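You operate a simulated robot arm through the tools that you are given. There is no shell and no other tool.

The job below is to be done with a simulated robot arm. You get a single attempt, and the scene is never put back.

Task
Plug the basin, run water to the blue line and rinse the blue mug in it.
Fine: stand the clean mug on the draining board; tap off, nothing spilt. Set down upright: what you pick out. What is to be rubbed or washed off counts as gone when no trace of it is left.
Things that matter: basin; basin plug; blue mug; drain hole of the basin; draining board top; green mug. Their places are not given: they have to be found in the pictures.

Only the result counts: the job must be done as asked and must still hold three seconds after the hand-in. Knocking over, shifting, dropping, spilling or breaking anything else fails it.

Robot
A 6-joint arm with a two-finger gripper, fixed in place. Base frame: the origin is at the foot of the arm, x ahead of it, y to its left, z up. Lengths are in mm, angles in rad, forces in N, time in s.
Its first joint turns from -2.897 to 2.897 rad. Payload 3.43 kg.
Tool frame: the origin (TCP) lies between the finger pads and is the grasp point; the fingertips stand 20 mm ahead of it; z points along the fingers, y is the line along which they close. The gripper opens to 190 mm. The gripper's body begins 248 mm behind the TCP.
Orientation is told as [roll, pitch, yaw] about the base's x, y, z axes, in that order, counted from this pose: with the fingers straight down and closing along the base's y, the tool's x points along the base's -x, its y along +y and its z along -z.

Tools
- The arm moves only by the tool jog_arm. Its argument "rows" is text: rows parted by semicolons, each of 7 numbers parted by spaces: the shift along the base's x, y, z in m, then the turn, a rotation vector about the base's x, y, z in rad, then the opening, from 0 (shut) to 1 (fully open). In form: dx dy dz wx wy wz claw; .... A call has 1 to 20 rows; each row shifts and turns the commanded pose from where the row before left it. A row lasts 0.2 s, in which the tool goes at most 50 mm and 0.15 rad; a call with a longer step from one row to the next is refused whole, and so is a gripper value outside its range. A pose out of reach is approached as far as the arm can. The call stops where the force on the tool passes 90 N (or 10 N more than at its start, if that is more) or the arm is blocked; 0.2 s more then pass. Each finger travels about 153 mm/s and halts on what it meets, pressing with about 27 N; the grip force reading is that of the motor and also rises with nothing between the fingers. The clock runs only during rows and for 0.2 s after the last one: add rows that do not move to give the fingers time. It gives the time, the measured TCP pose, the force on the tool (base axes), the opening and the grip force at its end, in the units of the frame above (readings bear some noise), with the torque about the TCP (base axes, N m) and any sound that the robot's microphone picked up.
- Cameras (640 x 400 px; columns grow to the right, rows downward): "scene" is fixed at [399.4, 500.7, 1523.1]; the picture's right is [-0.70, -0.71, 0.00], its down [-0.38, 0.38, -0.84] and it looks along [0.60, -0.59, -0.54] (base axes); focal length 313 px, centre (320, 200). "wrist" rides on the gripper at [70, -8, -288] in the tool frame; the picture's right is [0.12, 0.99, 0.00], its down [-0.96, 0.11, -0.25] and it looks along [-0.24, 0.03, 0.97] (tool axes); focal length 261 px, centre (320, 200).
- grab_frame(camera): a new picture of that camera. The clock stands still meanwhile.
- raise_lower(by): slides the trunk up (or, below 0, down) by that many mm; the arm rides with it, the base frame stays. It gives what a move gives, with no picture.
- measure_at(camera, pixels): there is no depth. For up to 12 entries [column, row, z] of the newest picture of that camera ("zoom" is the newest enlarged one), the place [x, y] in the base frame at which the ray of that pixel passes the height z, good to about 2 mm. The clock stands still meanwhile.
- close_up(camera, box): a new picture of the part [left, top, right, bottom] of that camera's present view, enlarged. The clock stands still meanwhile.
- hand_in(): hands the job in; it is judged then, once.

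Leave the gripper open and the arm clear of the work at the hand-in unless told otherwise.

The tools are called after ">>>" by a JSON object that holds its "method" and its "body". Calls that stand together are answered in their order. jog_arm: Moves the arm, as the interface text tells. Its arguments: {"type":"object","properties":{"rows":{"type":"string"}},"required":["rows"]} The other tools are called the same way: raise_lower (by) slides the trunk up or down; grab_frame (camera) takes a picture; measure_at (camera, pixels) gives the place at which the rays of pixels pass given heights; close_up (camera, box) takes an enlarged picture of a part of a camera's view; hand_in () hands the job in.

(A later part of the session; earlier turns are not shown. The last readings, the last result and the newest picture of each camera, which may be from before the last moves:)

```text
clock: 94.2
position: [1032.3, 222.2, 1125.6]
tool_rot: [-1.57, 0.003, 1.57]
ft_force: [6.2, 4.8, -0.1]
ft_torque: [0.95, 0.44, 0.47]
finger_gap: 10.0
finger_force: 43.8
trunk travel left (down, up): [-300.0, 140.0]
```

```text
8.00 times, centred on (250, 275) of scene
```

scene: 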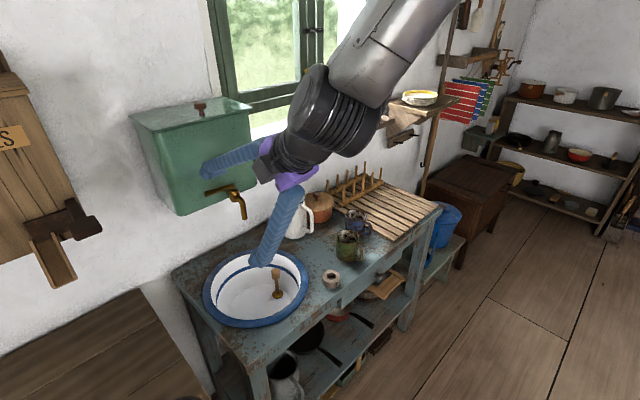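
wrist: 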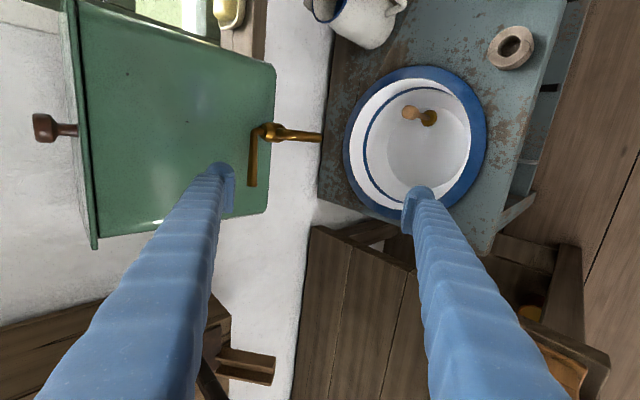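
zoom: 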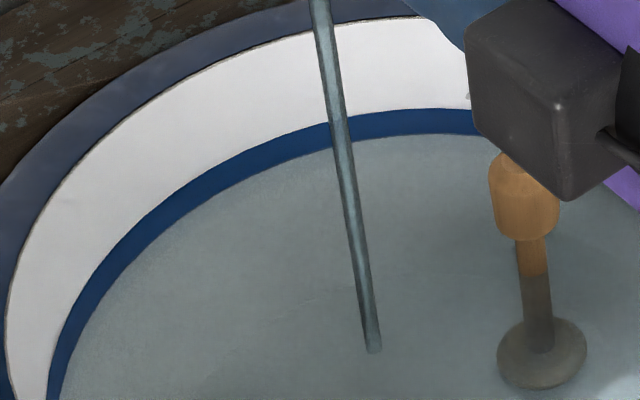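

The water just reaches the lower edge of the line. I wait 2.8 s more and then push the lever back toward closed with the pinch, all in one call.

>>> {"method": "jog_arm", "body": {"rows": "0 0 0 0 0 0 0; 0 0 0 0 0 0 0; 0 0 0 0 0 0 0; 0 0 0 0 0 0 0; 0 0 0 0 0 0 0; 0 0 0 0 0 0 0; 0 0 0 0 0 0 0; 0 0 0 0 0 0 0; 0 0 0 0 0 0 0; 0 0 0 0 0 0 0; 0 0 0 0 0 0 0; 0 0 0 0 0 0 0; 0 0 0 0 0 0 0; 0.0045 0.0016 0 0 0 0 0; 0.0045 0.0013 0 0 0 0 0; 0.0045 0.001 0 0 0 0 0; 0.0045 0.0007 0 0 0 0 0; 0.0045 0.0004 0 0 0 0 0; 0.0035 0 0 0 0 0 0; 0 0 0 0 0 0 0"}}

>>> {"method": "close_up", "body": {"camera": "scene", "box": [180, 170, 320, 330]}}

>>> {"method": "close_up", "body": {"camera": "wrist", "box": [250, 90, 450, 240]}}

```text
clock: 98.4
position: [1057.3, 229.1, 1126.3]
tool_rot: [-1.571, -0.002, 1.571]
ft_force: [-19.7, 7.0, -2.1]
ft_torque: [1.56, 0.31, -1.16]
finger_gap: 8.3
finger_force: 42.6
trunk travel left (down, up): [-300.0, 140.0]
```

```text
2.50 times, centred on (250, 250) of scene
```

zoom: 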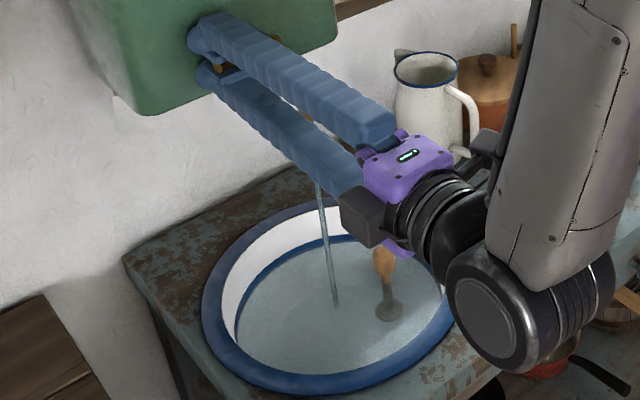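

```text
2.67 times, centred on (350, 165) of wrist
```

zoom: 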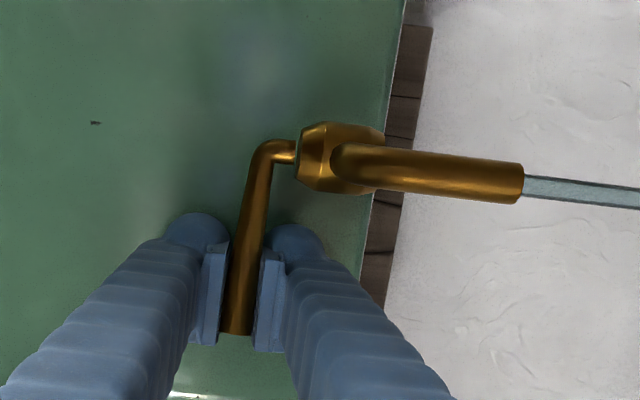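

The stream still runs, thinner. I push 3 mm more and give it 0.8 s.

>>> {"method": "jog_arm", "body": {"rows": "0.003 0 0 0 0 0 0; 0 0 0 0 0 0 0; 0 0 0 0 0 0 0"}}

>>> {"method": "close_up", "body": {"camera": "scene", "box": [180, 170, 320, 330]}}

>>> {"method": "close_up", "body": {"camera": "scene", "box": [215, 250, 285, 300]}}

```text
clock: 99.2
position: [1061.3, 228.4, 1127.8]
tool_rot: [-1.57, 0.002, 1.571]
ft_force: [-19.0, 12.0, -4.1]
ft_torque: [1.57, 0.26, -1.19]
finger_gap: 8.4
finger_force: 42.1
trunk travel left (down, up): [-300.0, 140.0]
```

```text
2.50 times, centred on (250, 250) of scene
```

zoom: 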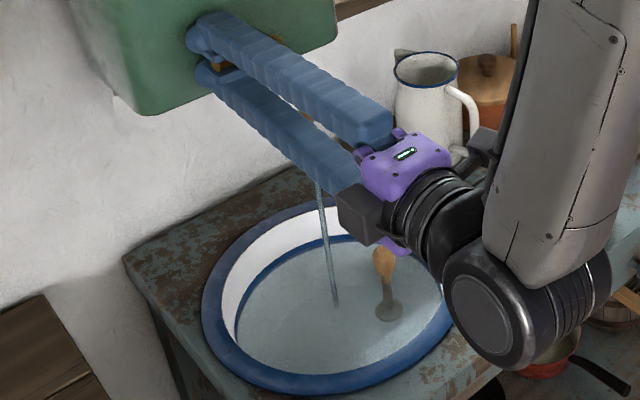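

```text
8.00 times, centred on (250, 275) of scene
```

zoom: 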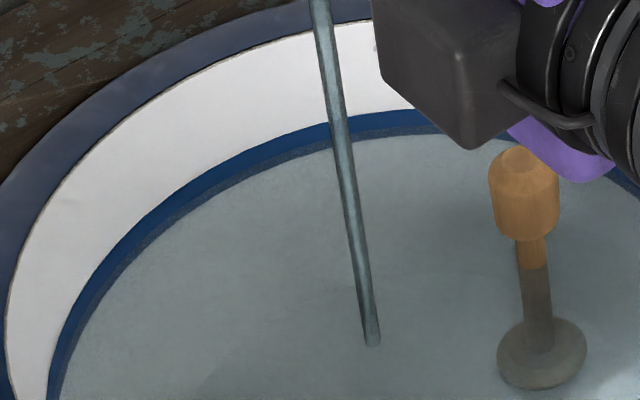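

The surface is now about the middle of the line, so I must close fully at once. I release, pull back 70 mm, shut the fingers to a fist and push the lever from the front up to its stop.

>>> {"method": "jog_arm", "body": {"rows": "0 0 0 0 0 0 0.2; -0.04 0 -0.001 0 0 0 0.2; -0.03 0 0 0 0 0 0; 0 0 0 0 0 0 0; 0.02 0 0 0 0 0 0; 0.006 0 0 0 0 0 0; 0.005 0 0 0 0 0 0; 0.004 0 0 0 0 0 0; 0.003 0 0 0 0 0 0"}}

>>> {"method": "close_up", "body": {"camera": "scene", "box": [180, 170, 320, 330]}}

>>> {"method": "close_up", "body": {"camera": "wrist", "box": [250, 90, 450, 240]}}

```text
clock: 101.2
position: [1030.6, 225.5, 1125.3]
tool_rot: [-1.57, 0.001, 1.57]
ft_force: [0.3, 0.3, -0.2]
ft_torque: [0.02, 0.0, 0.04]
finger_gap: 0.0
finger_force: 26.3
trunk travel left (down, up): [-300.0, 140.0]
```

```text
2.50 times, centred on (250, 250) of scene
```

zoom: 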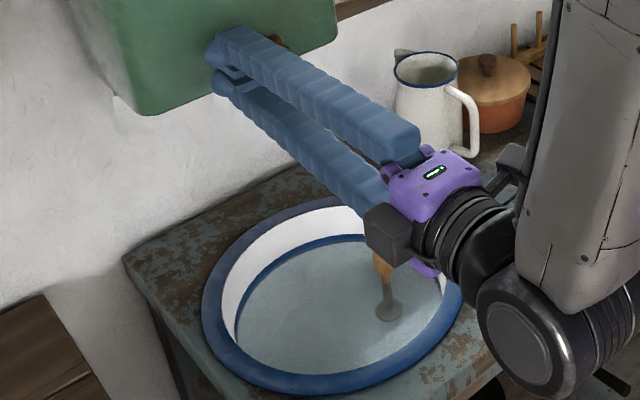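

```text
2.67 times, centred on (350, 165) of wrist
```

zoom: 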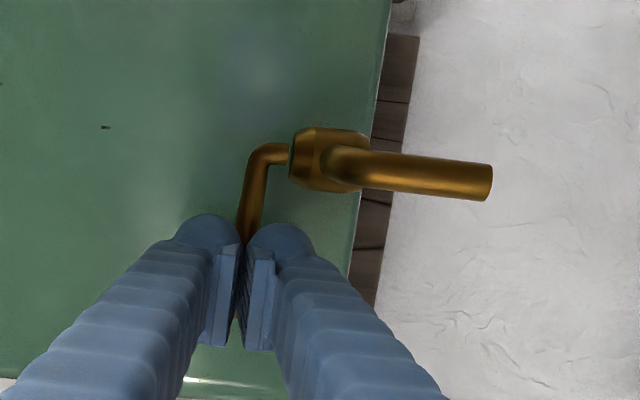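

The stream has stopped (no force on the fist). I push a few mm more in small steps until the lever's stop is felt.

>>> {"method": "jog_arm", "body": {"rows": "0.002 0 0 0 0 0 0; 0.002 0 0 0 0 0 0; 0 0 0 0 0 0 0"}}

```text
clock: 102.0
position: [1033.5, 226.3, 1126.4]
tool_rot: [-1.573, 0.0, 1.57]
ft_force: [-5.1, 0.3, 1.3]
ft_torque: [0.0, -0.04, 0.05]
finger_gap: 0.0
finger_force: 27.2
trunk travel left (down, up): [-300.0, 140.0]
```

>>> {"method": "jog_arm", "body": {"rows": "0.002 0 0 0 0 0 0; 0.001 0 0 0 0 0 0; 0 0 0 0 0 0 0"}}

>>> {"method": "close_up", "body": {"camera": "scene", "box": [180, 150, 300, 240]}}

```text
clock: 102.8
position: [1033.7, 226.6, 1126.6]
tool_rot: [-1.571, -0.001, 1.57]
ft_force: [-25.4, -5.8, 0.5]
ft_torque: [0.15, -0.03, -0.14]
finger_gap: 6.0
finger_force: 34.2
trunk travel left (down, up): [-300.0, 140.0]
```

```text
4.44 times, centred on (240, 195) of scene
```

zoom: 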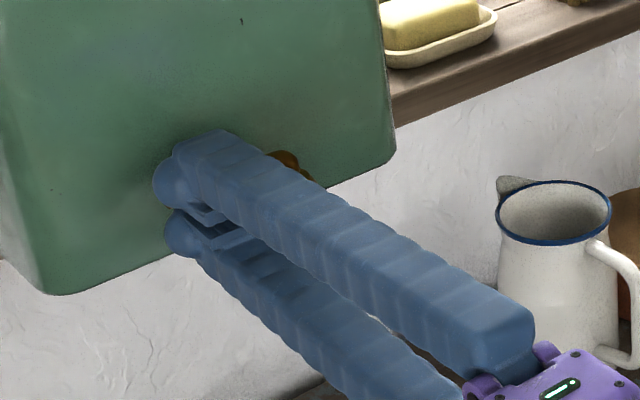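

25 N: the lever is at its stop. I back off and verify the tap is shut and the level.

>>> {"method": "jog_arm", "body": {"rows": "-0.02 0 0 0 0 0 0; -0.03 0 0 0 0 0 0; -0.04 0 0 0 0 0 0; -0.04 0 0 0 0 0 0; -0.04 0 0 0 0 0 0; -0.04 0 0 0 0 0 0; 0 0 0 0 0 0 0"}}

>>> {"method": "close_up", "body": {"camera": "scene", "box": [190, 160, 270, 240]}}

>>> {"method": "close_up", "body": {"camera": "scene", "box": [200, 240, 320, 330]}}

>>> {"method": "grab_frame", "body": {"camera": "wrist"}}

```text
clock: 104.4
position: [826.6, 227.8, 1125.9]
tool_rot: [-1.57, 0.0, 1.57]
ft_force: [0.0, 0.0, -0.1]
ft_torque: [0.0, 0.01, -0.02]
finger_gap: 0.1
finger_force: 34.0
trunk travel left (down, up): [-300.0, 140.0]
```

```text
5.00 times, centred on (230, 200) of scene
```

zoom: 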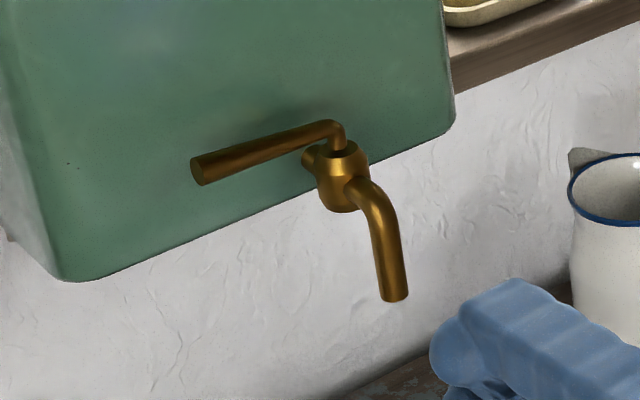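

```text
4.44 times, centred on (260, 285) of scene
```

zoom: 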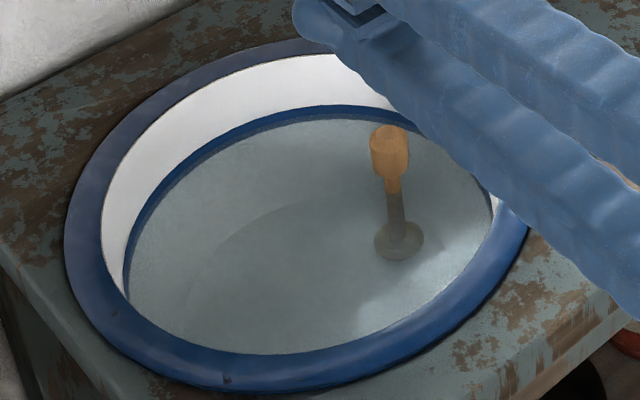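

```text
taken
```

wrist: 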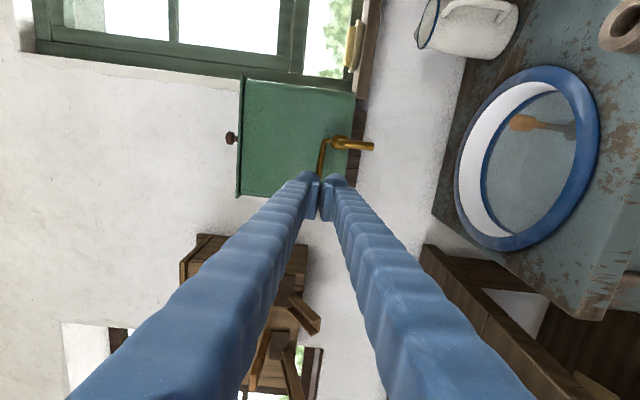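

The tap lever is back at its closed position, no stream, and the surface stands within the blue line. Now the mug: I roll the tool back (+90° about x) and move over toward the mugs for a closer look.

>>> {"method": "jog_arm", "body": {"rows": "-0.003 -0.036 0 0.1428 0 0 0; -0.003 -0.036 0 0.1428 0 0 0; -0.003 -0.036 0 0.1428 0 0 0; -0.003 -0.036 0 0.1428 0 0 0; -0.003 -0.036 0 0.1428 0 0 0; -0.003 -0.036 0 0.1428 0 0 0; -0.003 -0.036 0 0.1428 0 0 0; -0.003 -0.036 0 0.1428 0 0 0; -0.003 -0.036 0 0.1428 0 0 0; -0.003 -0.036 0 0.1428 0 0 0; -0.003 -0.036 0 0.1428 0 0 0; 0 0 0 0 0 0 1; 0 0 0 0 0 0 1; 0 0 0 0 0 0 1"}}

>>> {"method": "grab_frame", "body": {"camera": "wrist"}}

>>> {"method": "grab_frame", "body": {"camera": "scene"}}

```text
clock: 107.4
position: [810.3, -167.2, 1130.9]
tool_rot: [0.396, -1.569, -0.397]
ft_force: [1.0, -1.1, 0.2]
ft_torque: [0.02, -0.03, 0.0]
finger_gap: 190.0
finger_force: 0.0
out of reach, approached as far as the arm can: row 5, 6
trunk travel left (down, up): [-300.0, 140.0]
```

```text
taken
```

wrist: 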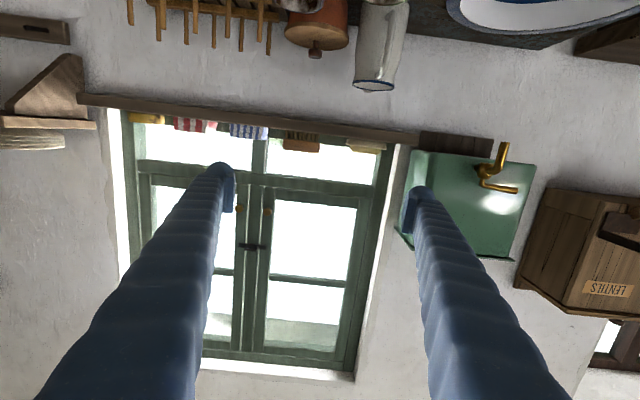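

```text
taken
```

scene: 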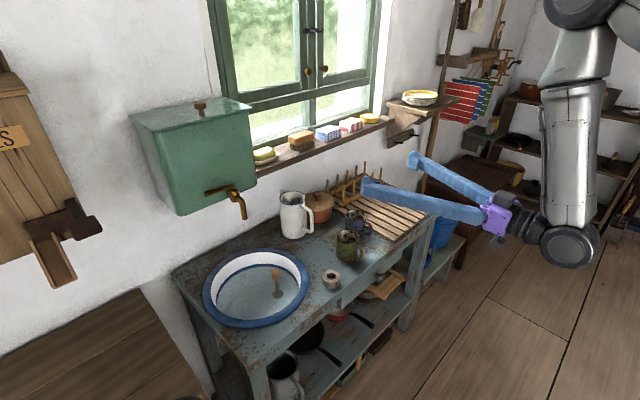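

I tip the tool down to about 50° and come nearer to see the mugs and the draining board well.

>>> {"method": "jog_arm", "body": {"rows": "0 -0.012 -0.015 0 0.13 0 1; 0 -0.012 -0.015 0 0.13 0 1; 0 -0.012 -0.015 0 0.13 0 1; 0 -0.012 -0.015 0 0.13 0 1; 0 -0.012 -0.015 0 0.13 0 1; 0 0 0 0 0 0 1"}}

>>> {"method": "grab_frame", "body": {"camera": "wrist"}}

```text
clock: 108.8
position: [808.6, -228.7, 1057.7]
tool_rot: [0.001, -0.918, 0.0]
ft_force: [0.9, 0.2, 0.0]
ft_torque: [-0.02, 0.0, -0.04]
finger_gap: 190.0
finger_force: 0.1
trunk travel left (down, up): [-300.0, 140.0]
```

```text
taken
```

wrist: 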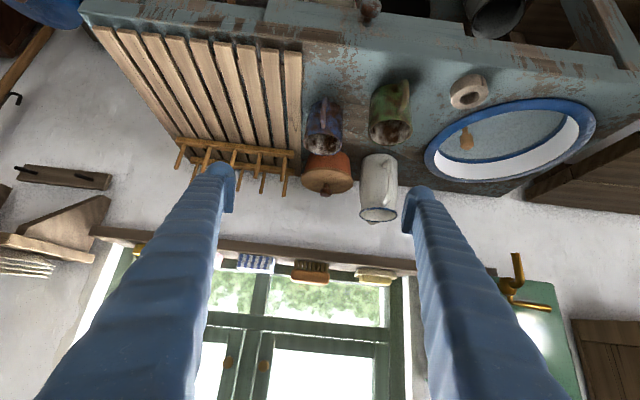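

>>> {"method": "close_up", "body": {"camera": "wrist", "box": [270, 60, 430, 200]}}

>>> {"method": "close_up", "body": {"camera": "wrist", "box": [80, 10, 320, 200]}}

>>> {"method": "close_up", "body": {"camera": "scene", "box": [325, 160, 445, 270]}}

```text
2.86 times, centred on (350, 130) of wrist
```

zoom: 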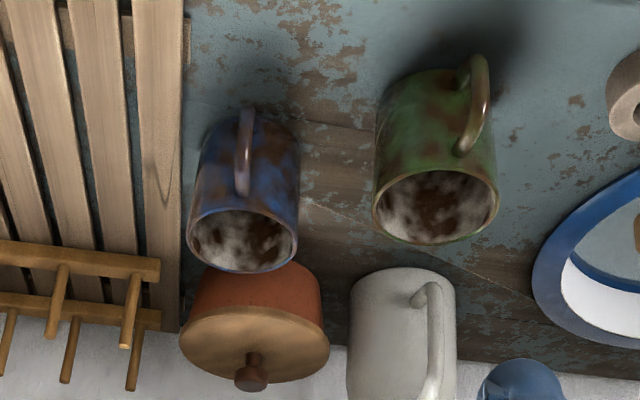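

```text
2.11 times, centred on (200, 105) of wrist
```

zoom: 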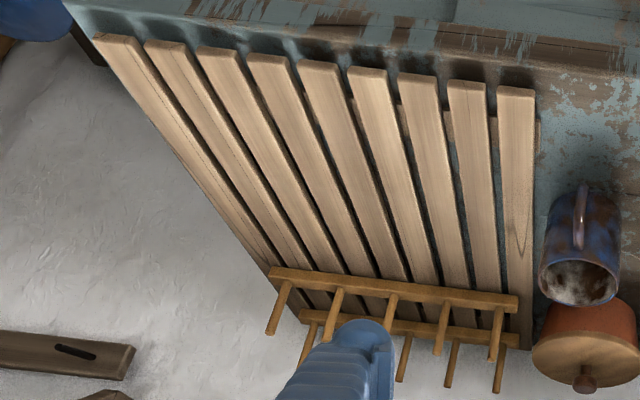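

```text
3.64 times, centred on (385, 215) of scene
```

zoom: 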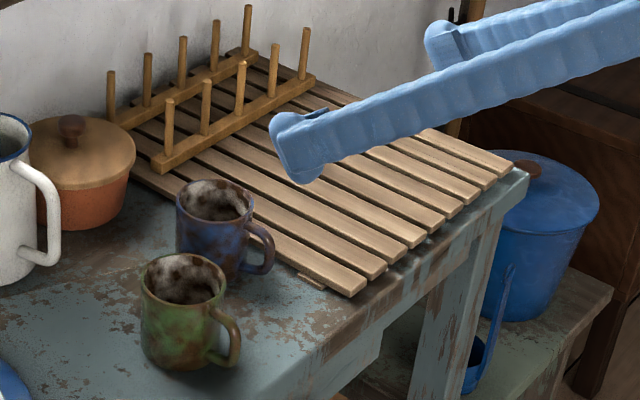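

I measure board corners, mug base and the pot behind the mug, in both cameras.

>>> {"method": "measure_at", "body": {"camera": "zoom", "pixels": [[355, 296, 800], [355, 296, 820], [512, 163, 800], [512, 163, 820], [152, 165, 820], [315, 77, 820], [72, 158, 860], [72, 158, 900], [217, 198, 881], [258, 250, 840], [183, 303, 881], [215, 268, 800]]}}

>>> {"method": "measure_at", "body": {"camera": "wrist", "pixels": [[293, 97, 800], [293, 97, 820], [301, 52, 800], [301, 52, 820], [326.6, 179, 860], [326.6, 179, 900], [323, 143, 881], [390, 134, 881], [324, 119, 840], [90, 28, 800], [90, 28, 820], [295, 155, 820]]}}

```text
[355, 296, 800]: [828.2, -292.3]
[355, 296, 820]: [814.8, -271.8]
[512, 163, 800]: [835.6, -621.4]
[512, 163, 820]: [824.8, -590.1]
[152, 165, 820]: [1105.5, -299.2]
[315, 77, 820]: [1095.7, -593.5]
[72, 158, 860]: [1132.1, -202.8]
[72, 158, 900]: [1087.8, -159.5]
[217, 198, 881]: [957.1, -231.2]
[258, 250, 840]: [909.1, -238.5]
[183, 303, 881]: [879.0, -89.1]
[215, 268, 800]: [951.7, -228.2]
```

```text
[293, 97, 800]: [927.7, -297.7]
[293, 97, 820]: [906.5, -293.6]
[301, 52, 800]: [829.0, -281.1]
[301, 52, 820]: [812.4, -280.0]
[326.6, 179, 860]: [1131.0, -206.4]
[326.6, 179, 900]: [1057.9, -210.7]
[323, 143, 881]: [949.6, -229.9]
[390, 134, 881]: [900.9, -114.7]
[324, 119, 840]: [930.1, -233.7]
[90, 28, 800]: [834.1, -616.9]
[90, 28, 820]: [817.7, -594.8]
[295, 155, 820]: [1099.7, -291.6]
```

Findings: board top z≈810, spanning x 822–1150, y −281…−606, with the peg rack behind x≈1090. Blue mug rim centre (955,−229,880), about 72 mm wide, handle toward −x. I'll grip the body with the tool horizontal (so that turning the tool down later lays the mug on its side in the water), yawed 15° to stay clear of the green mug. First orient at height, fingers at 95 mm.

>>> {"method": "jog_arm", "body": {"rows": "0.009 -0.0032 0 0 -0.1304 0 0.5; 0.009 -0.0032 0 0 -0.1304 0 0.5; 0.009 -0.0032 0 0 -0.1304 0 0.5; 0.009 -0.0032 0 0 -0.1304 0 0.5; 0.009 -0.0032 0 0 -0.1304 0 0.5; 0.009 -0.0032 0 0 0 0.131 0.5; 0.009 -0.0032 0 0 0 0.131 0.5; 0 0 -0.03 0 0 0 0.5; 0 0 -0.03 0 0 0 0.5; 0 0 -0.03 0 0 0 0.5; 0 0 0 0 0 0 0.5"}}

>>> {"method": "grab_frame", "body": {"camera": "scene"}}

>>> {"method": "grab_frame", "body": {"camera": "wrist"}}

```text
clock: 111.2
position: [873.3, -248.7, 968.3]
tool_rot: [1.847, -1.569, -1.582]
ft_force: [-0.3, -0.6, -0.8]
ft_torque: [0.0, -0.03, 0.04]
finger_gap: 95.2
finger_force: 0.2
trunk travel left (down, up): [-300.0, 140.0]
```

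```text
taken
```

scene: 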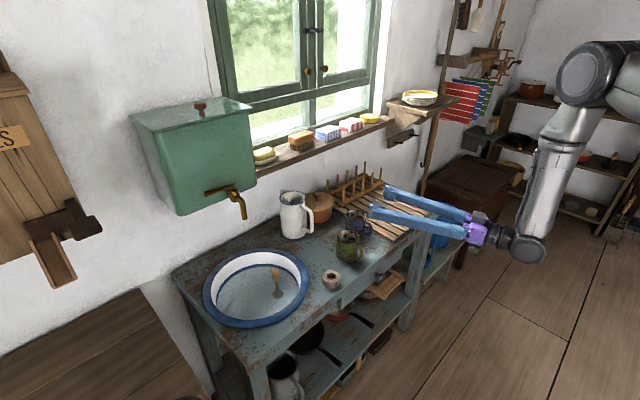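

```text
taken
```

wrist: 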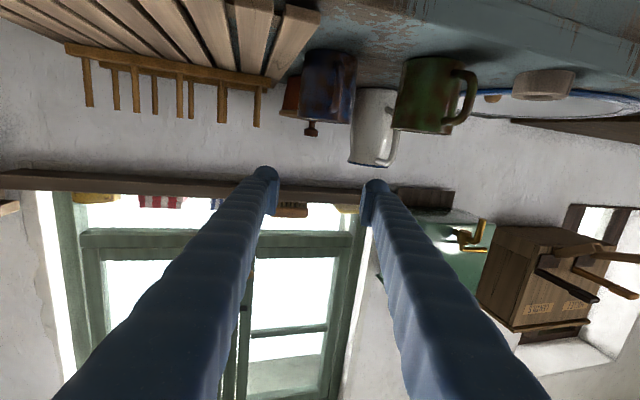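

The mug is centred between the fingers' lines (col 328). I go down 115 mm to z≈853, still in front of the mug.

>>> {"method": "jog_arm", "body": {"rows": "0 0 -0.03 0 0 0 0.5; 0 0 -0.03 0 0 0 0.5; 0 0 -0.03 0 0 0 0.5; 0 0 -0.025 0 0 0 0.5; 0 0 0 0 0 0 0.5"}}

>>> {"method": "grab_frame", "body": {"camera": "scene"}}

>>> {"method": "grab_frame", "body": {"camera": "wrist"}}

```text
clock: 112.4
position: [872.0, -249.4, 853.2]
tool_rot: [1.927, -1.571, -1.664]
ft_force: [0.2, 0.1, 0.2]
ft_torque: [0.0, 0.01, 0.02]
finger_gap: 94.7
finger_force: 0.1
trunk travel left (down, up): [-300.0, 140.0]
```

```text
taken
```

scene: 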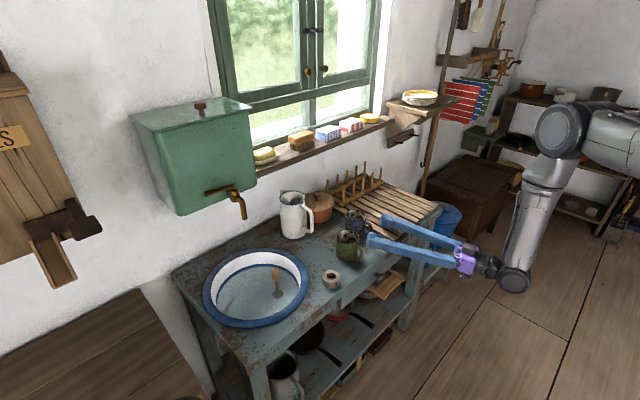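

```text
taken
```

wrist: 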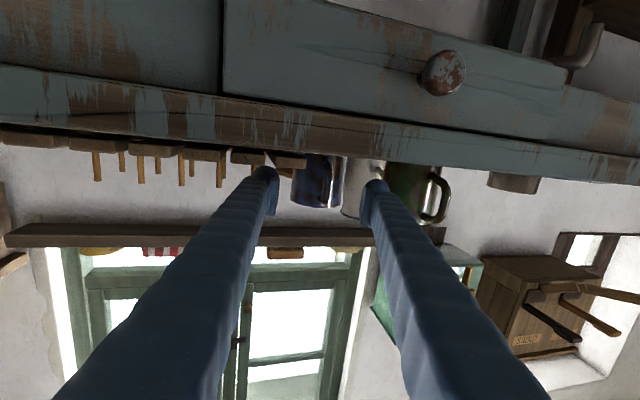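

>>> {"method": "close_up", "body": {"camera": "wrist", "box": [240, 130, 460, 260]}}

>>> {"method": "close_up", "body": {"camera": "scene", "box": [325, 190, 445, 280]}}

```text
2.91 times, centred on (350, 195) of wrist
```

zoom: 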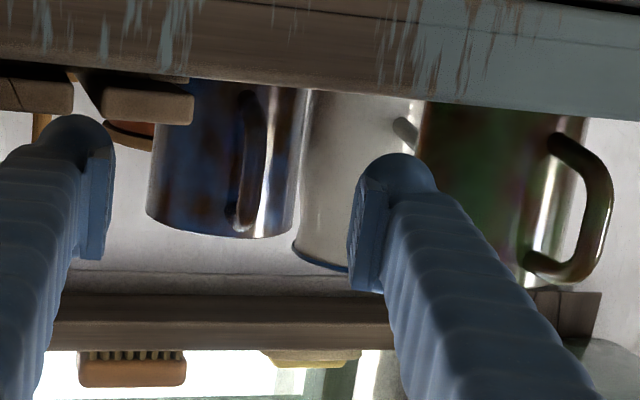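

```text
4.44 times, centred on (385, 235) of scene
```

zoom: 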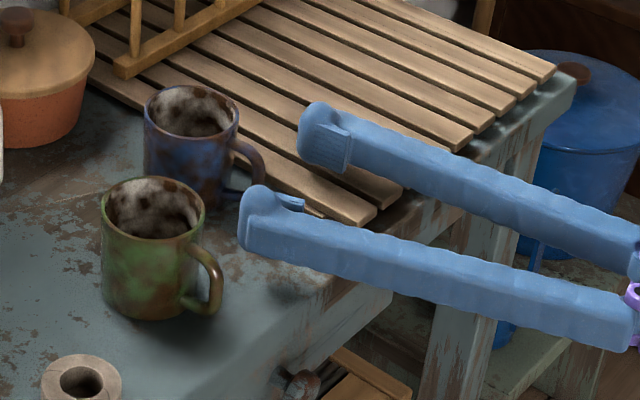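

The mug is about 5 mm left of the tool axis. I narrow to 86 mm, shift 5 mm sideways, and advance 60 mm, then check clearances to the green mug.

>>> {"method": "jog_arm", "body": {"rows": "0.0013 -0.0048 0 0 0 0 0.453; 0.0193 0.0052 0 0 0 0 0.453; 0.0193 0.0052 0 0 0 0 0.453; 0.0193 0.0052 0 0 0 0 0.453; 0 0 0 0 0 0 0.453"}}

>>> {"method": "close_up", "body": {"camera": "wrist", "box": [240, 130, 460, 260]}}

>>> {"method": "close_up", "body": {"camera": "scene", "box": [325, 190, 445, 280]}}

```text
clock: 113.6
position: [931.3, -238.8, 851.6]
tool_rot: [0.849, -1.569, -0.587]
ft_force: [-1.0, -0.2, 0.2]
ft_torque: [0.01, -0.02, -0.01]
finger_gap: 85.6
finger_force: 0.0
trunk travel left (down, up): [-300.0, 140.0]
```

```text
2.91 times, centred on (350, 195) of wrist
```

zoom: 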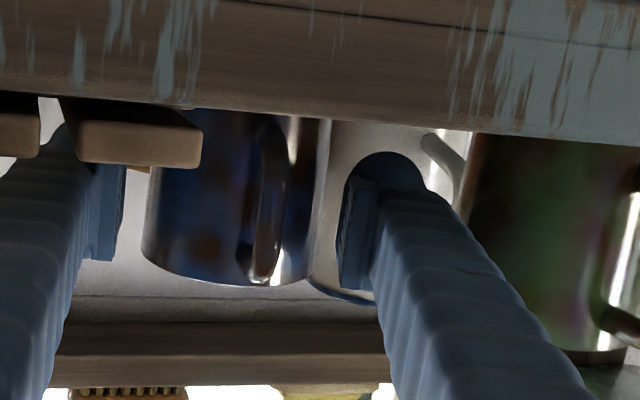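

```text
4.44 times, centred on (385, 235) of scene
```

zoom: 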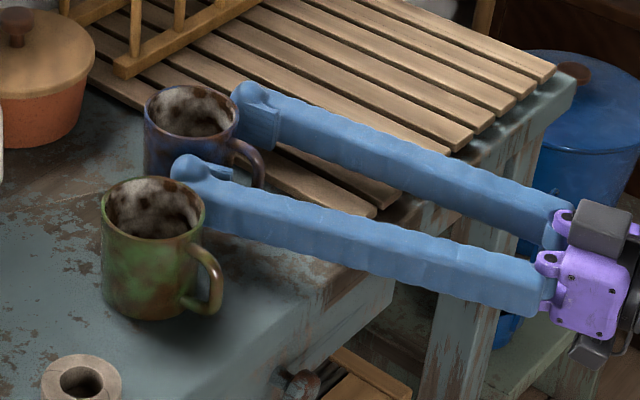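

Centred within about 1 mm and clear of the green mug. I advance the last 40 mm.

>>> {"method": "jog_arm", "body": {"rows": "0.0097 0.0026 0 0 0 0 0.453; 0.0097 0.0026 0 0 0 0 0.453; 0.0097 0.0026 0 0 0 0 0.453; 0.0097 0.0026 0 0 0 0 0.453; 0 0 0 0 0 0 0.453"}}

>>> {"method": "close_up", "body": {"camera": "scene", "box": [325, 190, 445, 280]}}

>>> {"method": "close_up", "body": {"camera": "wrist", "box": [240, 130, 460, 260]}}

```text
clock: 114.8
position: [970.9, -226.8, 851.4]
tool_rot: [1.156, -1.568, -0.895]
ft_force: [0.1, 0.5, -0.7]
ft_torque: [-0.01, -0.01, -0.02]
finger_gap: 86.1
finger_force: 0.1
trunk travel left (down, up): [-300.0, 140.0]
```

```text
4.44 times, centred on (385, 235) of scene
```

zoom: 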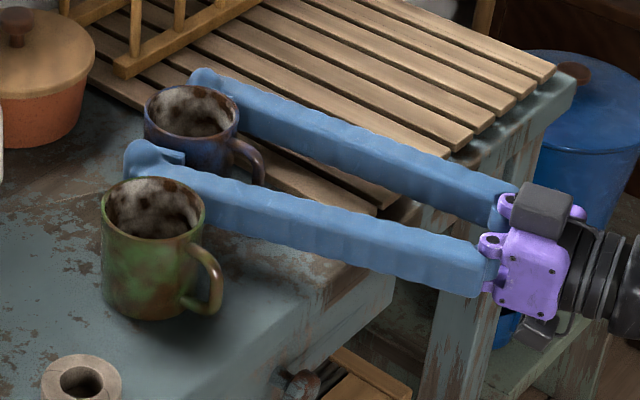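

```text
2.91 times, centred on (350, 195) of wrist
```

zoom: 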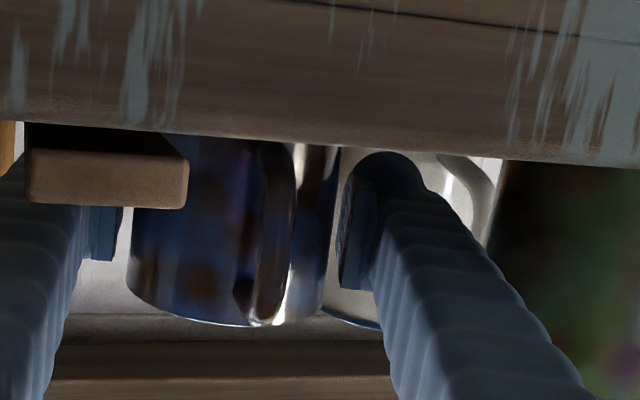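

The mug body stands between the pads. Closing.

>>> {"method": "jog_arm", "body": {"rows": "0 0 0 0 0 0 0.4; 0 0 0 0 0 0 0.36; 0 0 0 0 0 0 0.3; 0 0 0 0 0 0 0.3; 0 0 0 0 0 0 0.3"}}

>>> {"method": "close_up", "body": {"camera": "scene", "box": [325, 190, 445, 280]}}

```text
clock: 116.0
position: [970.3, -227.7, 851.8]
tool_rot: [1.226, -1.572, -0.965]
ft_force: [-1.2, 0.0, 0.9]
ft_torque: [0.02, -0.01, 0.0]
finger_gap: 73.6
finger_force: 27.0
trunk travel left (down, up): [-300.0, 140.0]
```

```text
4.44 times, centred on (385, 235) of scene
```

zoom: 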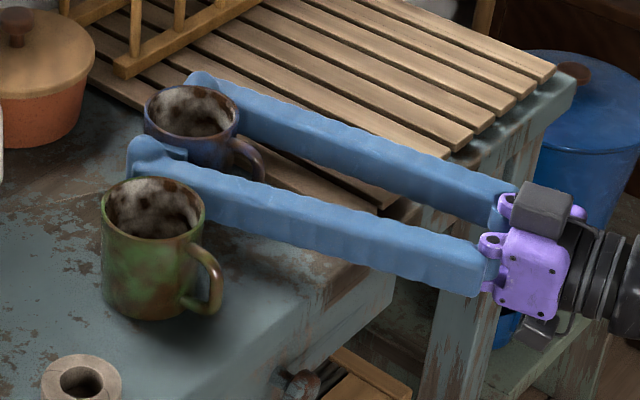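

Gripped at 73.6 mm with 27 N. I lift slowly.

>>> {"method": "jog_arm", "body": {"rows": "0 0 0.005 0 0 0 0.3; 0 0 0.01 0 0 0 0.3; 0 0 0.02 0 0 0 0.3; 0 0 0.03 0 0 0 0.3; 0 0 0.03 0 0 0 0.3; 0 0 0.03 0 0 0 0.3; 0 0 0.03 0 0 0 0.3; 0 0 0.03 0 0 0 0.3; 0 0 0.03 0 0 0 0.3; 0 0 0 0 0 0 0.3"}}

>>> {"method": "grab_frame", "body": {"camera": "scene"}}

>>> {"method": "grab_frame", "body": {"camera": "wrist"}}

```text
clock: 118.2
position: [972.5, -226.7, 1065.5]
tool_rot: [0.733, -1.568, -0.471]
ft_force: [0.0, 0.2, 0.0]
ft_torque: [0.0, -0.03, -0.01]
finger_gap: 73.4
finger_force: 27.1
trunk travel left (down, up): [-300.0, 140.0]
```

```text
taken
```

scene: 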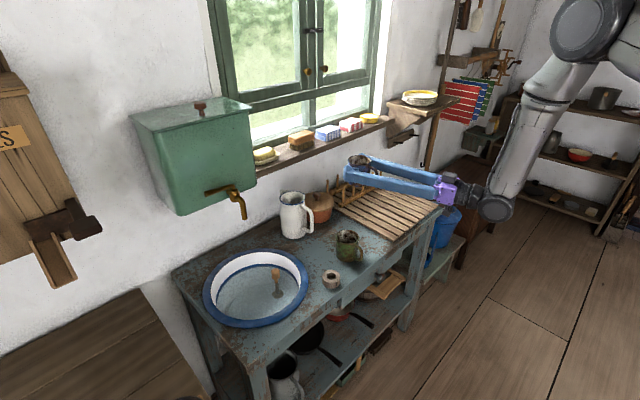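

```text
taken
```

wrist: 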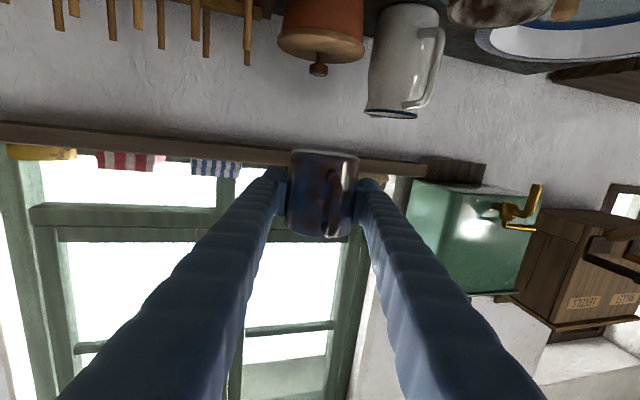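

The mug is up and upright. Now I carry it over to the basin side at this height, turning the yaw back.

>>> {"method": "jog_arm", "body": {"rows": "-0.0018 0.03 0 0 0 -0.0655 0.3; -0.0018 0.03 0 0 0 -0.0655 0.3; -0.0018 0.03 0 0 0 -0.0655 0.3; -0.0018 0.03 0 0 0 -0.0655 0.3; -0.0018 0.03 0 0 0 0 0.3; -0.0018 0.03 0 0 0 0 0.3; -0.0018 0.03 0 0 0 0 0.3; -0.0018 0.03 0 0 0 0 0.3; -0.0018 0.03 0 0 0 0 0.3; -0.0018 0.03 0 0 0 0 0.3; -0.0018 0.03 0 0 0 0 0.3; -0.0018 0.03 0 0 0 0 0.3; -0.0018 0.03 0 0 0 0 0.3; -0.0018 0.027 0 0 0 0 0.3; 0 0 0 0 0 0 0.3"}}

>>> {"method": "grab_frame", "body": {"camera": "scene"}}

```text
clock: 121.4
position: [943.7, 190.5, 1068.2]
tool_rot: [-0.411, -1.571, 0.409]
ft_force: [0.7, 0.1, -0.4]
ft_torque: [0.01, -0.02, -0.09]
finger_gap: 73.3
finger_force: 27.1
trunk travel left (down, up): [-300.0, 140.0]
```

```text
taken
```

scene: 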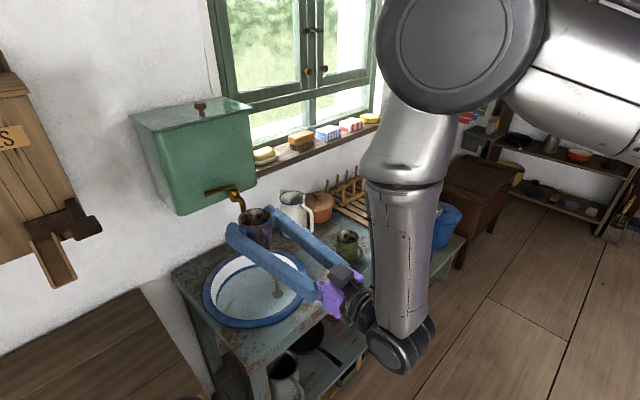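

Now I tip the tool down to about 17° from vertical (the mug goes over on its side, opening toward the wall), lowering to z≈960.

>>> {"method": "jog_arm", "body": {"rows": "0 0 -0.01 0 0.127 0 0.3; 0 0 -0.01 0 0.127 0 0.3; 0 0 -0.01 0 0.127 0 0.3; 0 0 -0.01 0 0.127 0 0.3; 0 0 -0.01 0 0.127 0 0.3; 0 0 -0.01 0 0.127 0 0.3; 0 0 -0.01 0 0.127 0 0.3; 0 0 -0.01 0 0.127 0 0.3; 0 0 -0.01 0 0.127 0 0.3; 0 0 -0.01 0 0.127 0 0.3; 0 0 0 0 0 0 0.3"}}

>>> {"method": "grab_frame", "body": {"camera": "scene"}}

>>> {"method": "grab_frame", "body": {"camera": "wrist"}}

```text
clock: 123.8
position: [952.0, 167.5, 987.5]
tool_rot: [-0.049, -0.526, -0.002]
ft_force: [-0.6, 0.5, -1.6]
ft_torque: [-0.01, -0.04, -0.02]
finger_gap: 73.0
finger_force: 26.7
out of reach, approached as far as the arm can: row 8, 9, 10
trunk travel left (down, up): [-300.0, 140.0]
```

```text
taken
```

scene: 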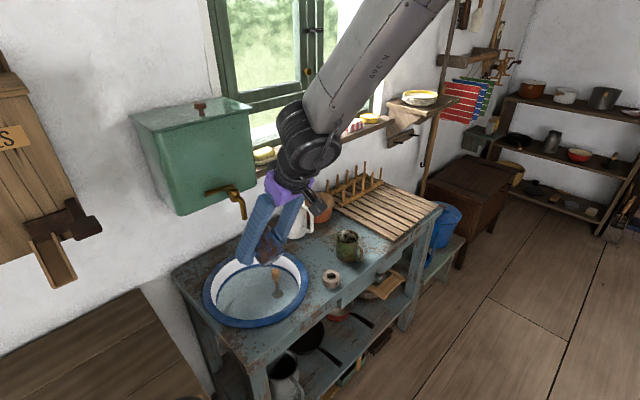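

```text
taken
```

wrist: 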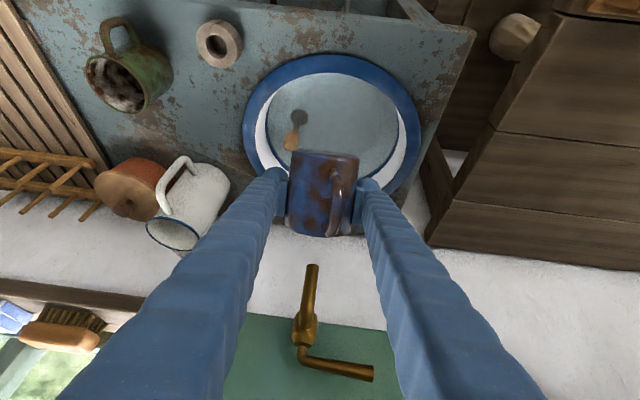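

The arm could not go past pitch ≈ −0.53 here (TCP (952,167,988)). Lowering the trunk should give more reach; there's room: I lower the trunk by 90 mm (mug then around z≈895, above the rim).

>>> {"method": "raise_lower", "body": {"by": -90}}

```text
clock: 125.0
position: [951.9, 168.2, 897.4]
tool_rot: [-0.048, -0.528, -0.003]
ft_force: [0.2, -0.1, -0.8]
ft_torque: [0.0, -0.01, 0.0]
finger_gap: 72.8
finger_force: 27.2
trunk travel left (down, up): [-210.0, 230.0]
```

Now I try rotating further (+0.2 about y) and correct the small roll, moving to y≈190.

>>> {"method": "jog_arm", "body": {"rows": "0.005 0.006 0.005 0.016 0.07 0 0.3; 0.005 0.006 0.005 0.016 0.07 0 0.3; 0.005 0.006 0.005 0.016 0.07 0 0.3; 0 0 0 0 0 0 0.3"}}

```text
clock: 126.0
position: [958.1, 184.0, 903.8]
tool_rot: [-0.029, -0.368, -0.022]
ft_force: [-0.2, -0.1, -1.9]
ft_torque: [-0.01, -0.01, -0.01]
finger_gap: 72.8
finger_force: 27.3
out of reach, approached as far as the arm can: row 3
trunk travel left (down, up): [-210.0, 230.0]
```

Better: pitch −0.37 now. I lower the trunk another 80 mm (mug then hovers just above the water, inside the rim).

>>> {"method": "raise_lower", "body": {"by": -80}}

>>> {"method": "grab_frame", "body": {"camera": "scene"}}

>>> {"method": "grab_frame", "body": {"camera": "wrist"}}

```text
clock: 127.2
position: [958.5, 183.1, 826.3]
tool_rot: [-0.028, -0.368, -0.022]
ft_force: [-0.5, 0.4, -1.9]
ft_torque: [0.04, -0.03, 0.04]
finger_gap: 72.5
finger_force: 27.1
trunk travel left (down, up): [-130.0, 310.0]
```

```text
taken
```

scene: 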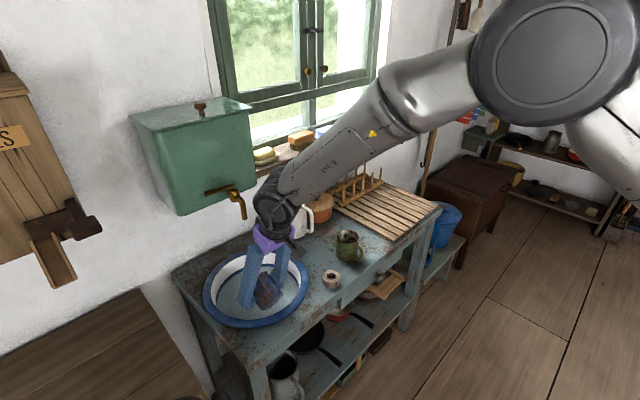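

```text
taken
```

wrist: 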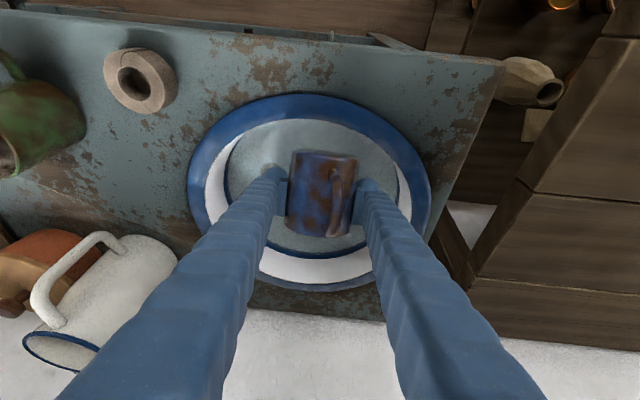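

The mug hangs on its side above the water, handle up. I rotate a bit more toward horizontal and centre it in the basin, at the same height.

>>> {"method": "jog_arm", "body": {"rows": "0.008 0.002 0 0.009 0.07 0.007 0.3; 0.008 0.002 0 0.009 0.07 0.007 0.3; 0.008 0.002 0 0.009 0.07 0.007 0.3; 0 0 0 0 0 0 0.3"}}

```text
clock: 128.2
position: [953.2, 194.0, 812.2]
tool_rot: [-0.088, -0.286, -0.009]
ft_force: [0.1, -0.3, -2.1]
ft_torque: [-0.02, -0.01, -0.01]
finger_gap: 72.9
finger_force: 27.2
out of reach, approached as far as the arm can: row 1, 2, 3
trunk travel left (down, up): [-130.0, 310.0]
```

At the limit again. I settle for pitch −0.45, centred at x≈990 (so the mug's base is clear of the basin wall).

>>> {"method": "jog_arm", "body": {"rows": "0.012 -0.001 0 0.029 -0.055 0.003 0.3; 0.012 -0.001 0 0.029 -0.055 0.003 0.3; 0.012 -0.001 0 0.029 -0.055 0.003 0.3; 0 0 0 0 0 0 0.3; 0 0 0 0 0 0 0.3"}}

>>> {"method": "grab_frame", "body": {"camera": "wrist"}}

>>> {"method": "close_up", "body": {"camera": "scene", "box": [190, 190, 330, 330]}}

```text
clock: 129.4
position: [969.9, 196.9, 802.1]
tool_rot: [0.032, -0.431, -0.035]
ft_force: [-0.5, -0.5, -1.1]
ft_torque: [0.01, -0.04, -0.01]
finger_gap: 73.1
finger_force: 26.7
out of reach, approached as far as the arm can: row 1, 2, 3
trunk travel left (down, up): [-130.0, 310.0]
```

```text
taken
```

wrist: 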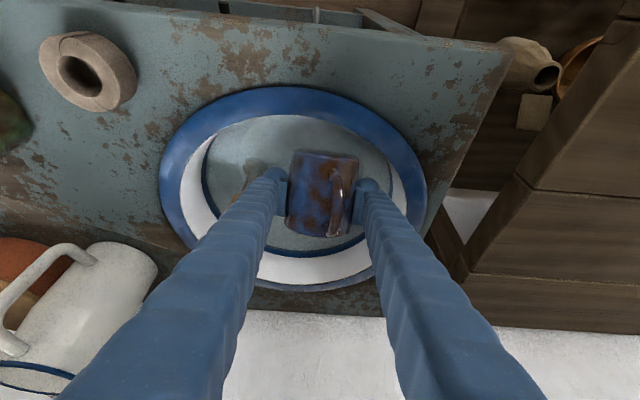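

```text
2.86 times, centred on (260, 260) of scene
```

zoom: 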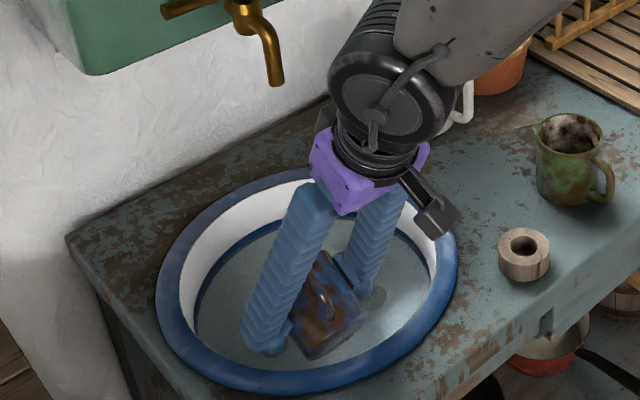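

I recall the plug step (trunk at 0, pitch −0.51, x=1010, z=780) was well within reach, so a lower trunk is worse. I raise the trunk back by 170 mm (mug then still ~35 mm clear of the spout) and will go down with the arm instead.

>>> {"method": "jog_arm", "body": {"rows": "-0.01 0 0.01 0 0 0 0.3; -0.01 0 0.01 0 0 0 0.3; 0 0 0 0 0 0 0.3"}}

>>> {"method": "raise_lower", "body": {"by": 170}}

```text
clock: 130.2
position: [947.1, 200.5, 820.1]
tool_rot: [0.038, -0.427, -0.035]
ft_force: [3.2, -4.6, 1.7]
ft_torque: [0.01, 0.06, 0.06]
finger_gap: 71.0
finger_force: 27.6
out of reach, approached as far as the arm can: row 1
trunk travel left (down, up): [-130.0, 310.0]
```

```text
clock: 132.1
position: [947.7, 200.1, 987.5]
tool_rot: [0.037, -0.427, -0.033]
ft_force: [-1.0, -0.1, -1.7]
ft_torque: [-0.03, -0.05, 0.01]
finger_gap: 71.4
finger_force: 27.0
trunk travel left (down, up): [-300.0, 140.0]
```

The gap reading dropped from 73 to 71 mm with a small force; I check whether the mug shifted in the grip.

>>> {"method": "grab_frame", "body": {"camera": "wrist"}}

>>> {"method": "close_up", "body": {"camera": "wrist", "box": [250, 130, 410, 270]}}

>>> {"method": "close_up", "body": {"camera": "scene", "box": [190, 160, 330, 300]}}

```text
taken
```

wrist: 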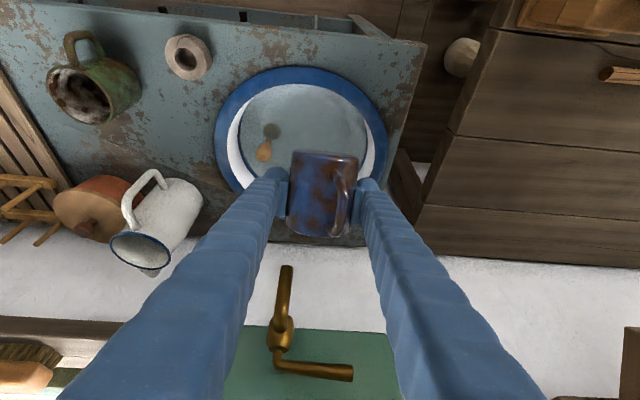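

```text
2.86 times, centred on (330, 200) of wrist
```

zoom: 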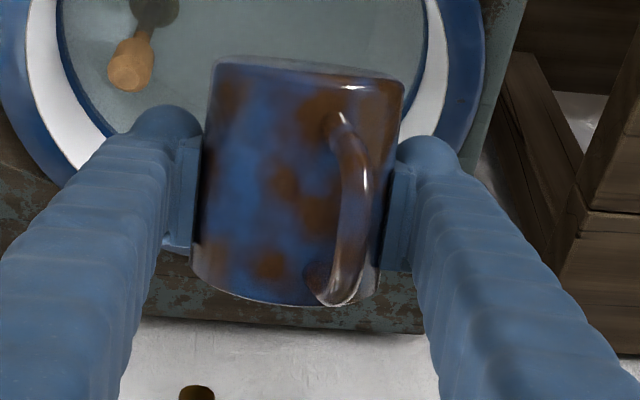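

```text
2.86 times, centred on (260, 230) of scene
```

zoom: 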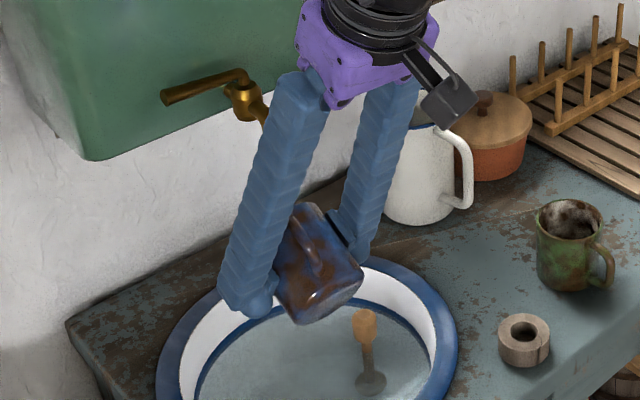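

The mug sits well in the grip, dirt still all over. Now I go down with the arm (trunk at 0), first straight down, then outward to the basin centre.

>>> {"method": "jog_arm", "body": {"rows": "0 0 -0.03 0 0 0 0.3; 0 0 -0.03 0 0 0 0.3; 0 0 -0.03 0 0 0 0.3; 0 0 -0.03 0 0 0 0.3; 0.012 -0.002 -0.015 -0.009 0 0.008 0.3; 0.012 -0.002 -0.015 -0.009 0 0.008 0.3; 0.012 -0.002 -0.015 -0.009 0 0.008 0.3; 0.012 -0.002 -0.005 -0.009 0 0.008 0.3; 0 0 0 0 0 0 0.3; 0 0 0 0 0 0 0.3"}}

>>> {"method": "grab_frame", "body": {"camera": "wrist"}}

```text
clock: 134.3
position: [994.0, 194.3, 820.7]
tool_rot: [-0.002, -0.428, 0.013]
ft_force: [0.0, -0.3, -0.9]
ft_torque: [0.01, -0.06, 0.01]
finger_gap: 70.8
finger_force: 27.1
trunk travel left (down, up): [-300.0, 140.0]
```

```text
taken
```

wrist: 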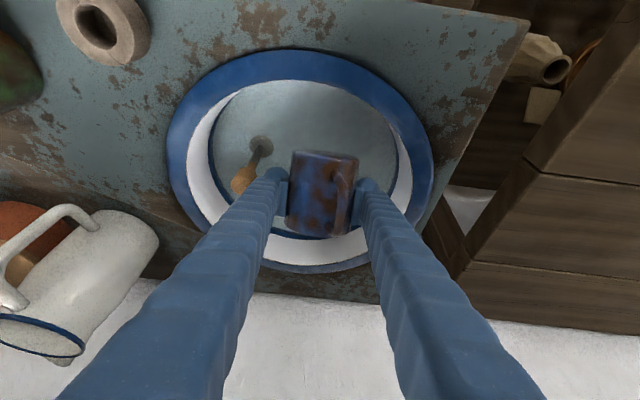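

Now well within reach at (994,194,821). I rotate to pitch ≈ −0.3 and lower the mug into the water.

>>> {"method": "jog_arm", "body": {"rows": "0 0 -0.005 0 0.065 0 0.3; 0 0 -0.005 0 0.065 0 0.3; 0 0 -0.015 0 0 0 0.3; 0 0 -0.015 0 0 0 0.3; 0 0 -0.015 0 0 0 0.3; 0 0 0 0 0 0 0.3"}}

>>> {"method": "grab_frame", "body": {"camera": "wrist"}}

>>> {"method": "close_up", "body": {"camera": "scene", "box": [190, 230, 330, 340]}}

```text
clock: 135.7
position: [960.7, 200.4, 754.0]
tool_rot: [-0.013, -0.311, 0.015]
ft_force: [0.0, 0.2, -1.4]
ft_torque: [-0.02, -0.03, 0.01]
finger_gap: 71.3
finger_force: 26.9
out of reach, approached as far as the arm can: row 2, 3, 4, 5
trunk travel left (down, up): [-300.0, 140.0]
```

```text
taken
```

wrist: 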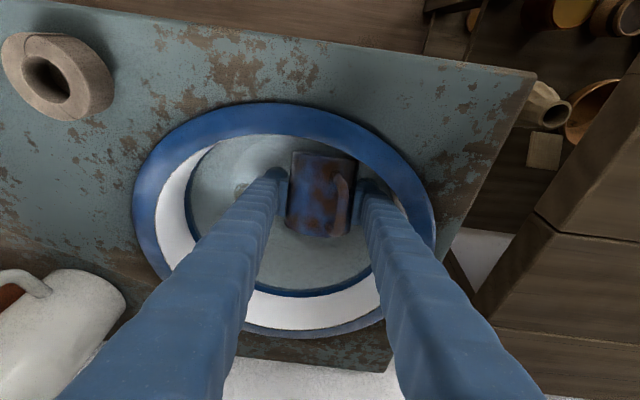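

```text
3.64 times, centred on (260, 285) of scene
```

zoom: 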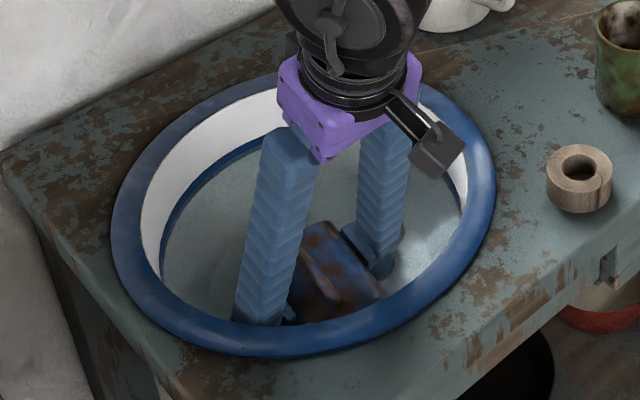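

The mug is partly in the water at (961,200,754), pitch −0.31, at the reach limit. I ease the tilt slightly (−0.05) and lower a further 20 mm.

>>> {"method": "jog_arm", "body": {"rows": "0.008 -0.003 -0.005 0 -0.05 0 0.3; 0.004 -0.003 -0.007 0 0 0 0.3; 0 0 -0.006 0 0 0 0.3; 0 0 0 0 0 0 0.3"}}

>>> {"method": "close_up", "body": {"camera": "scene", "box": [190, 230, 330, 340]}}

>>> {"method": "close_up", "body": {"camera": "wrist", "box": [180, 90, 460, 270]}}

```text
clock: 136.7
position: [974.6, 195.0, 738.2]
tool_rot: [-0.001, -0.349, 0.014]
ft_force: [-0.2, -0.7, -1.6]
ft_torque: [-0.01, 0.0, 0.02]
finger_gap: 71.0
finger_force: 27.0
trunk travel left (down, up): [-300.0, 140.0]
```

```text
3.64 times, centred on (260, 285) of scene
```

zoom: 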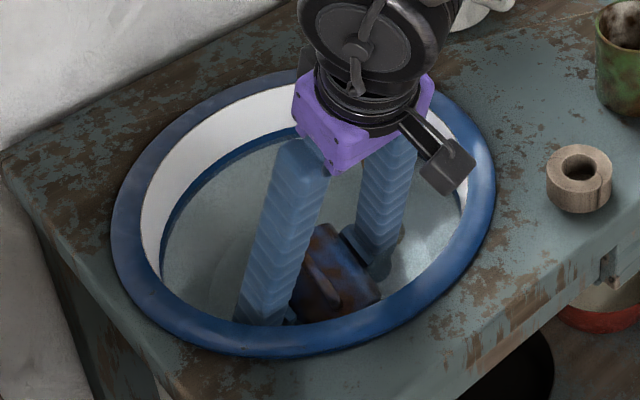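

```text
2.22 times, centred on (320, 180) of wrist
```

zoom: 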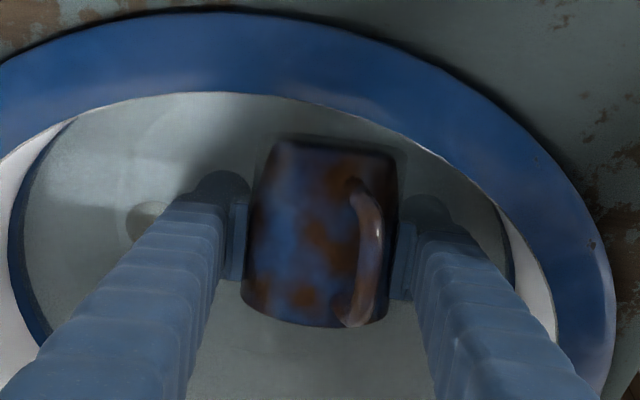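

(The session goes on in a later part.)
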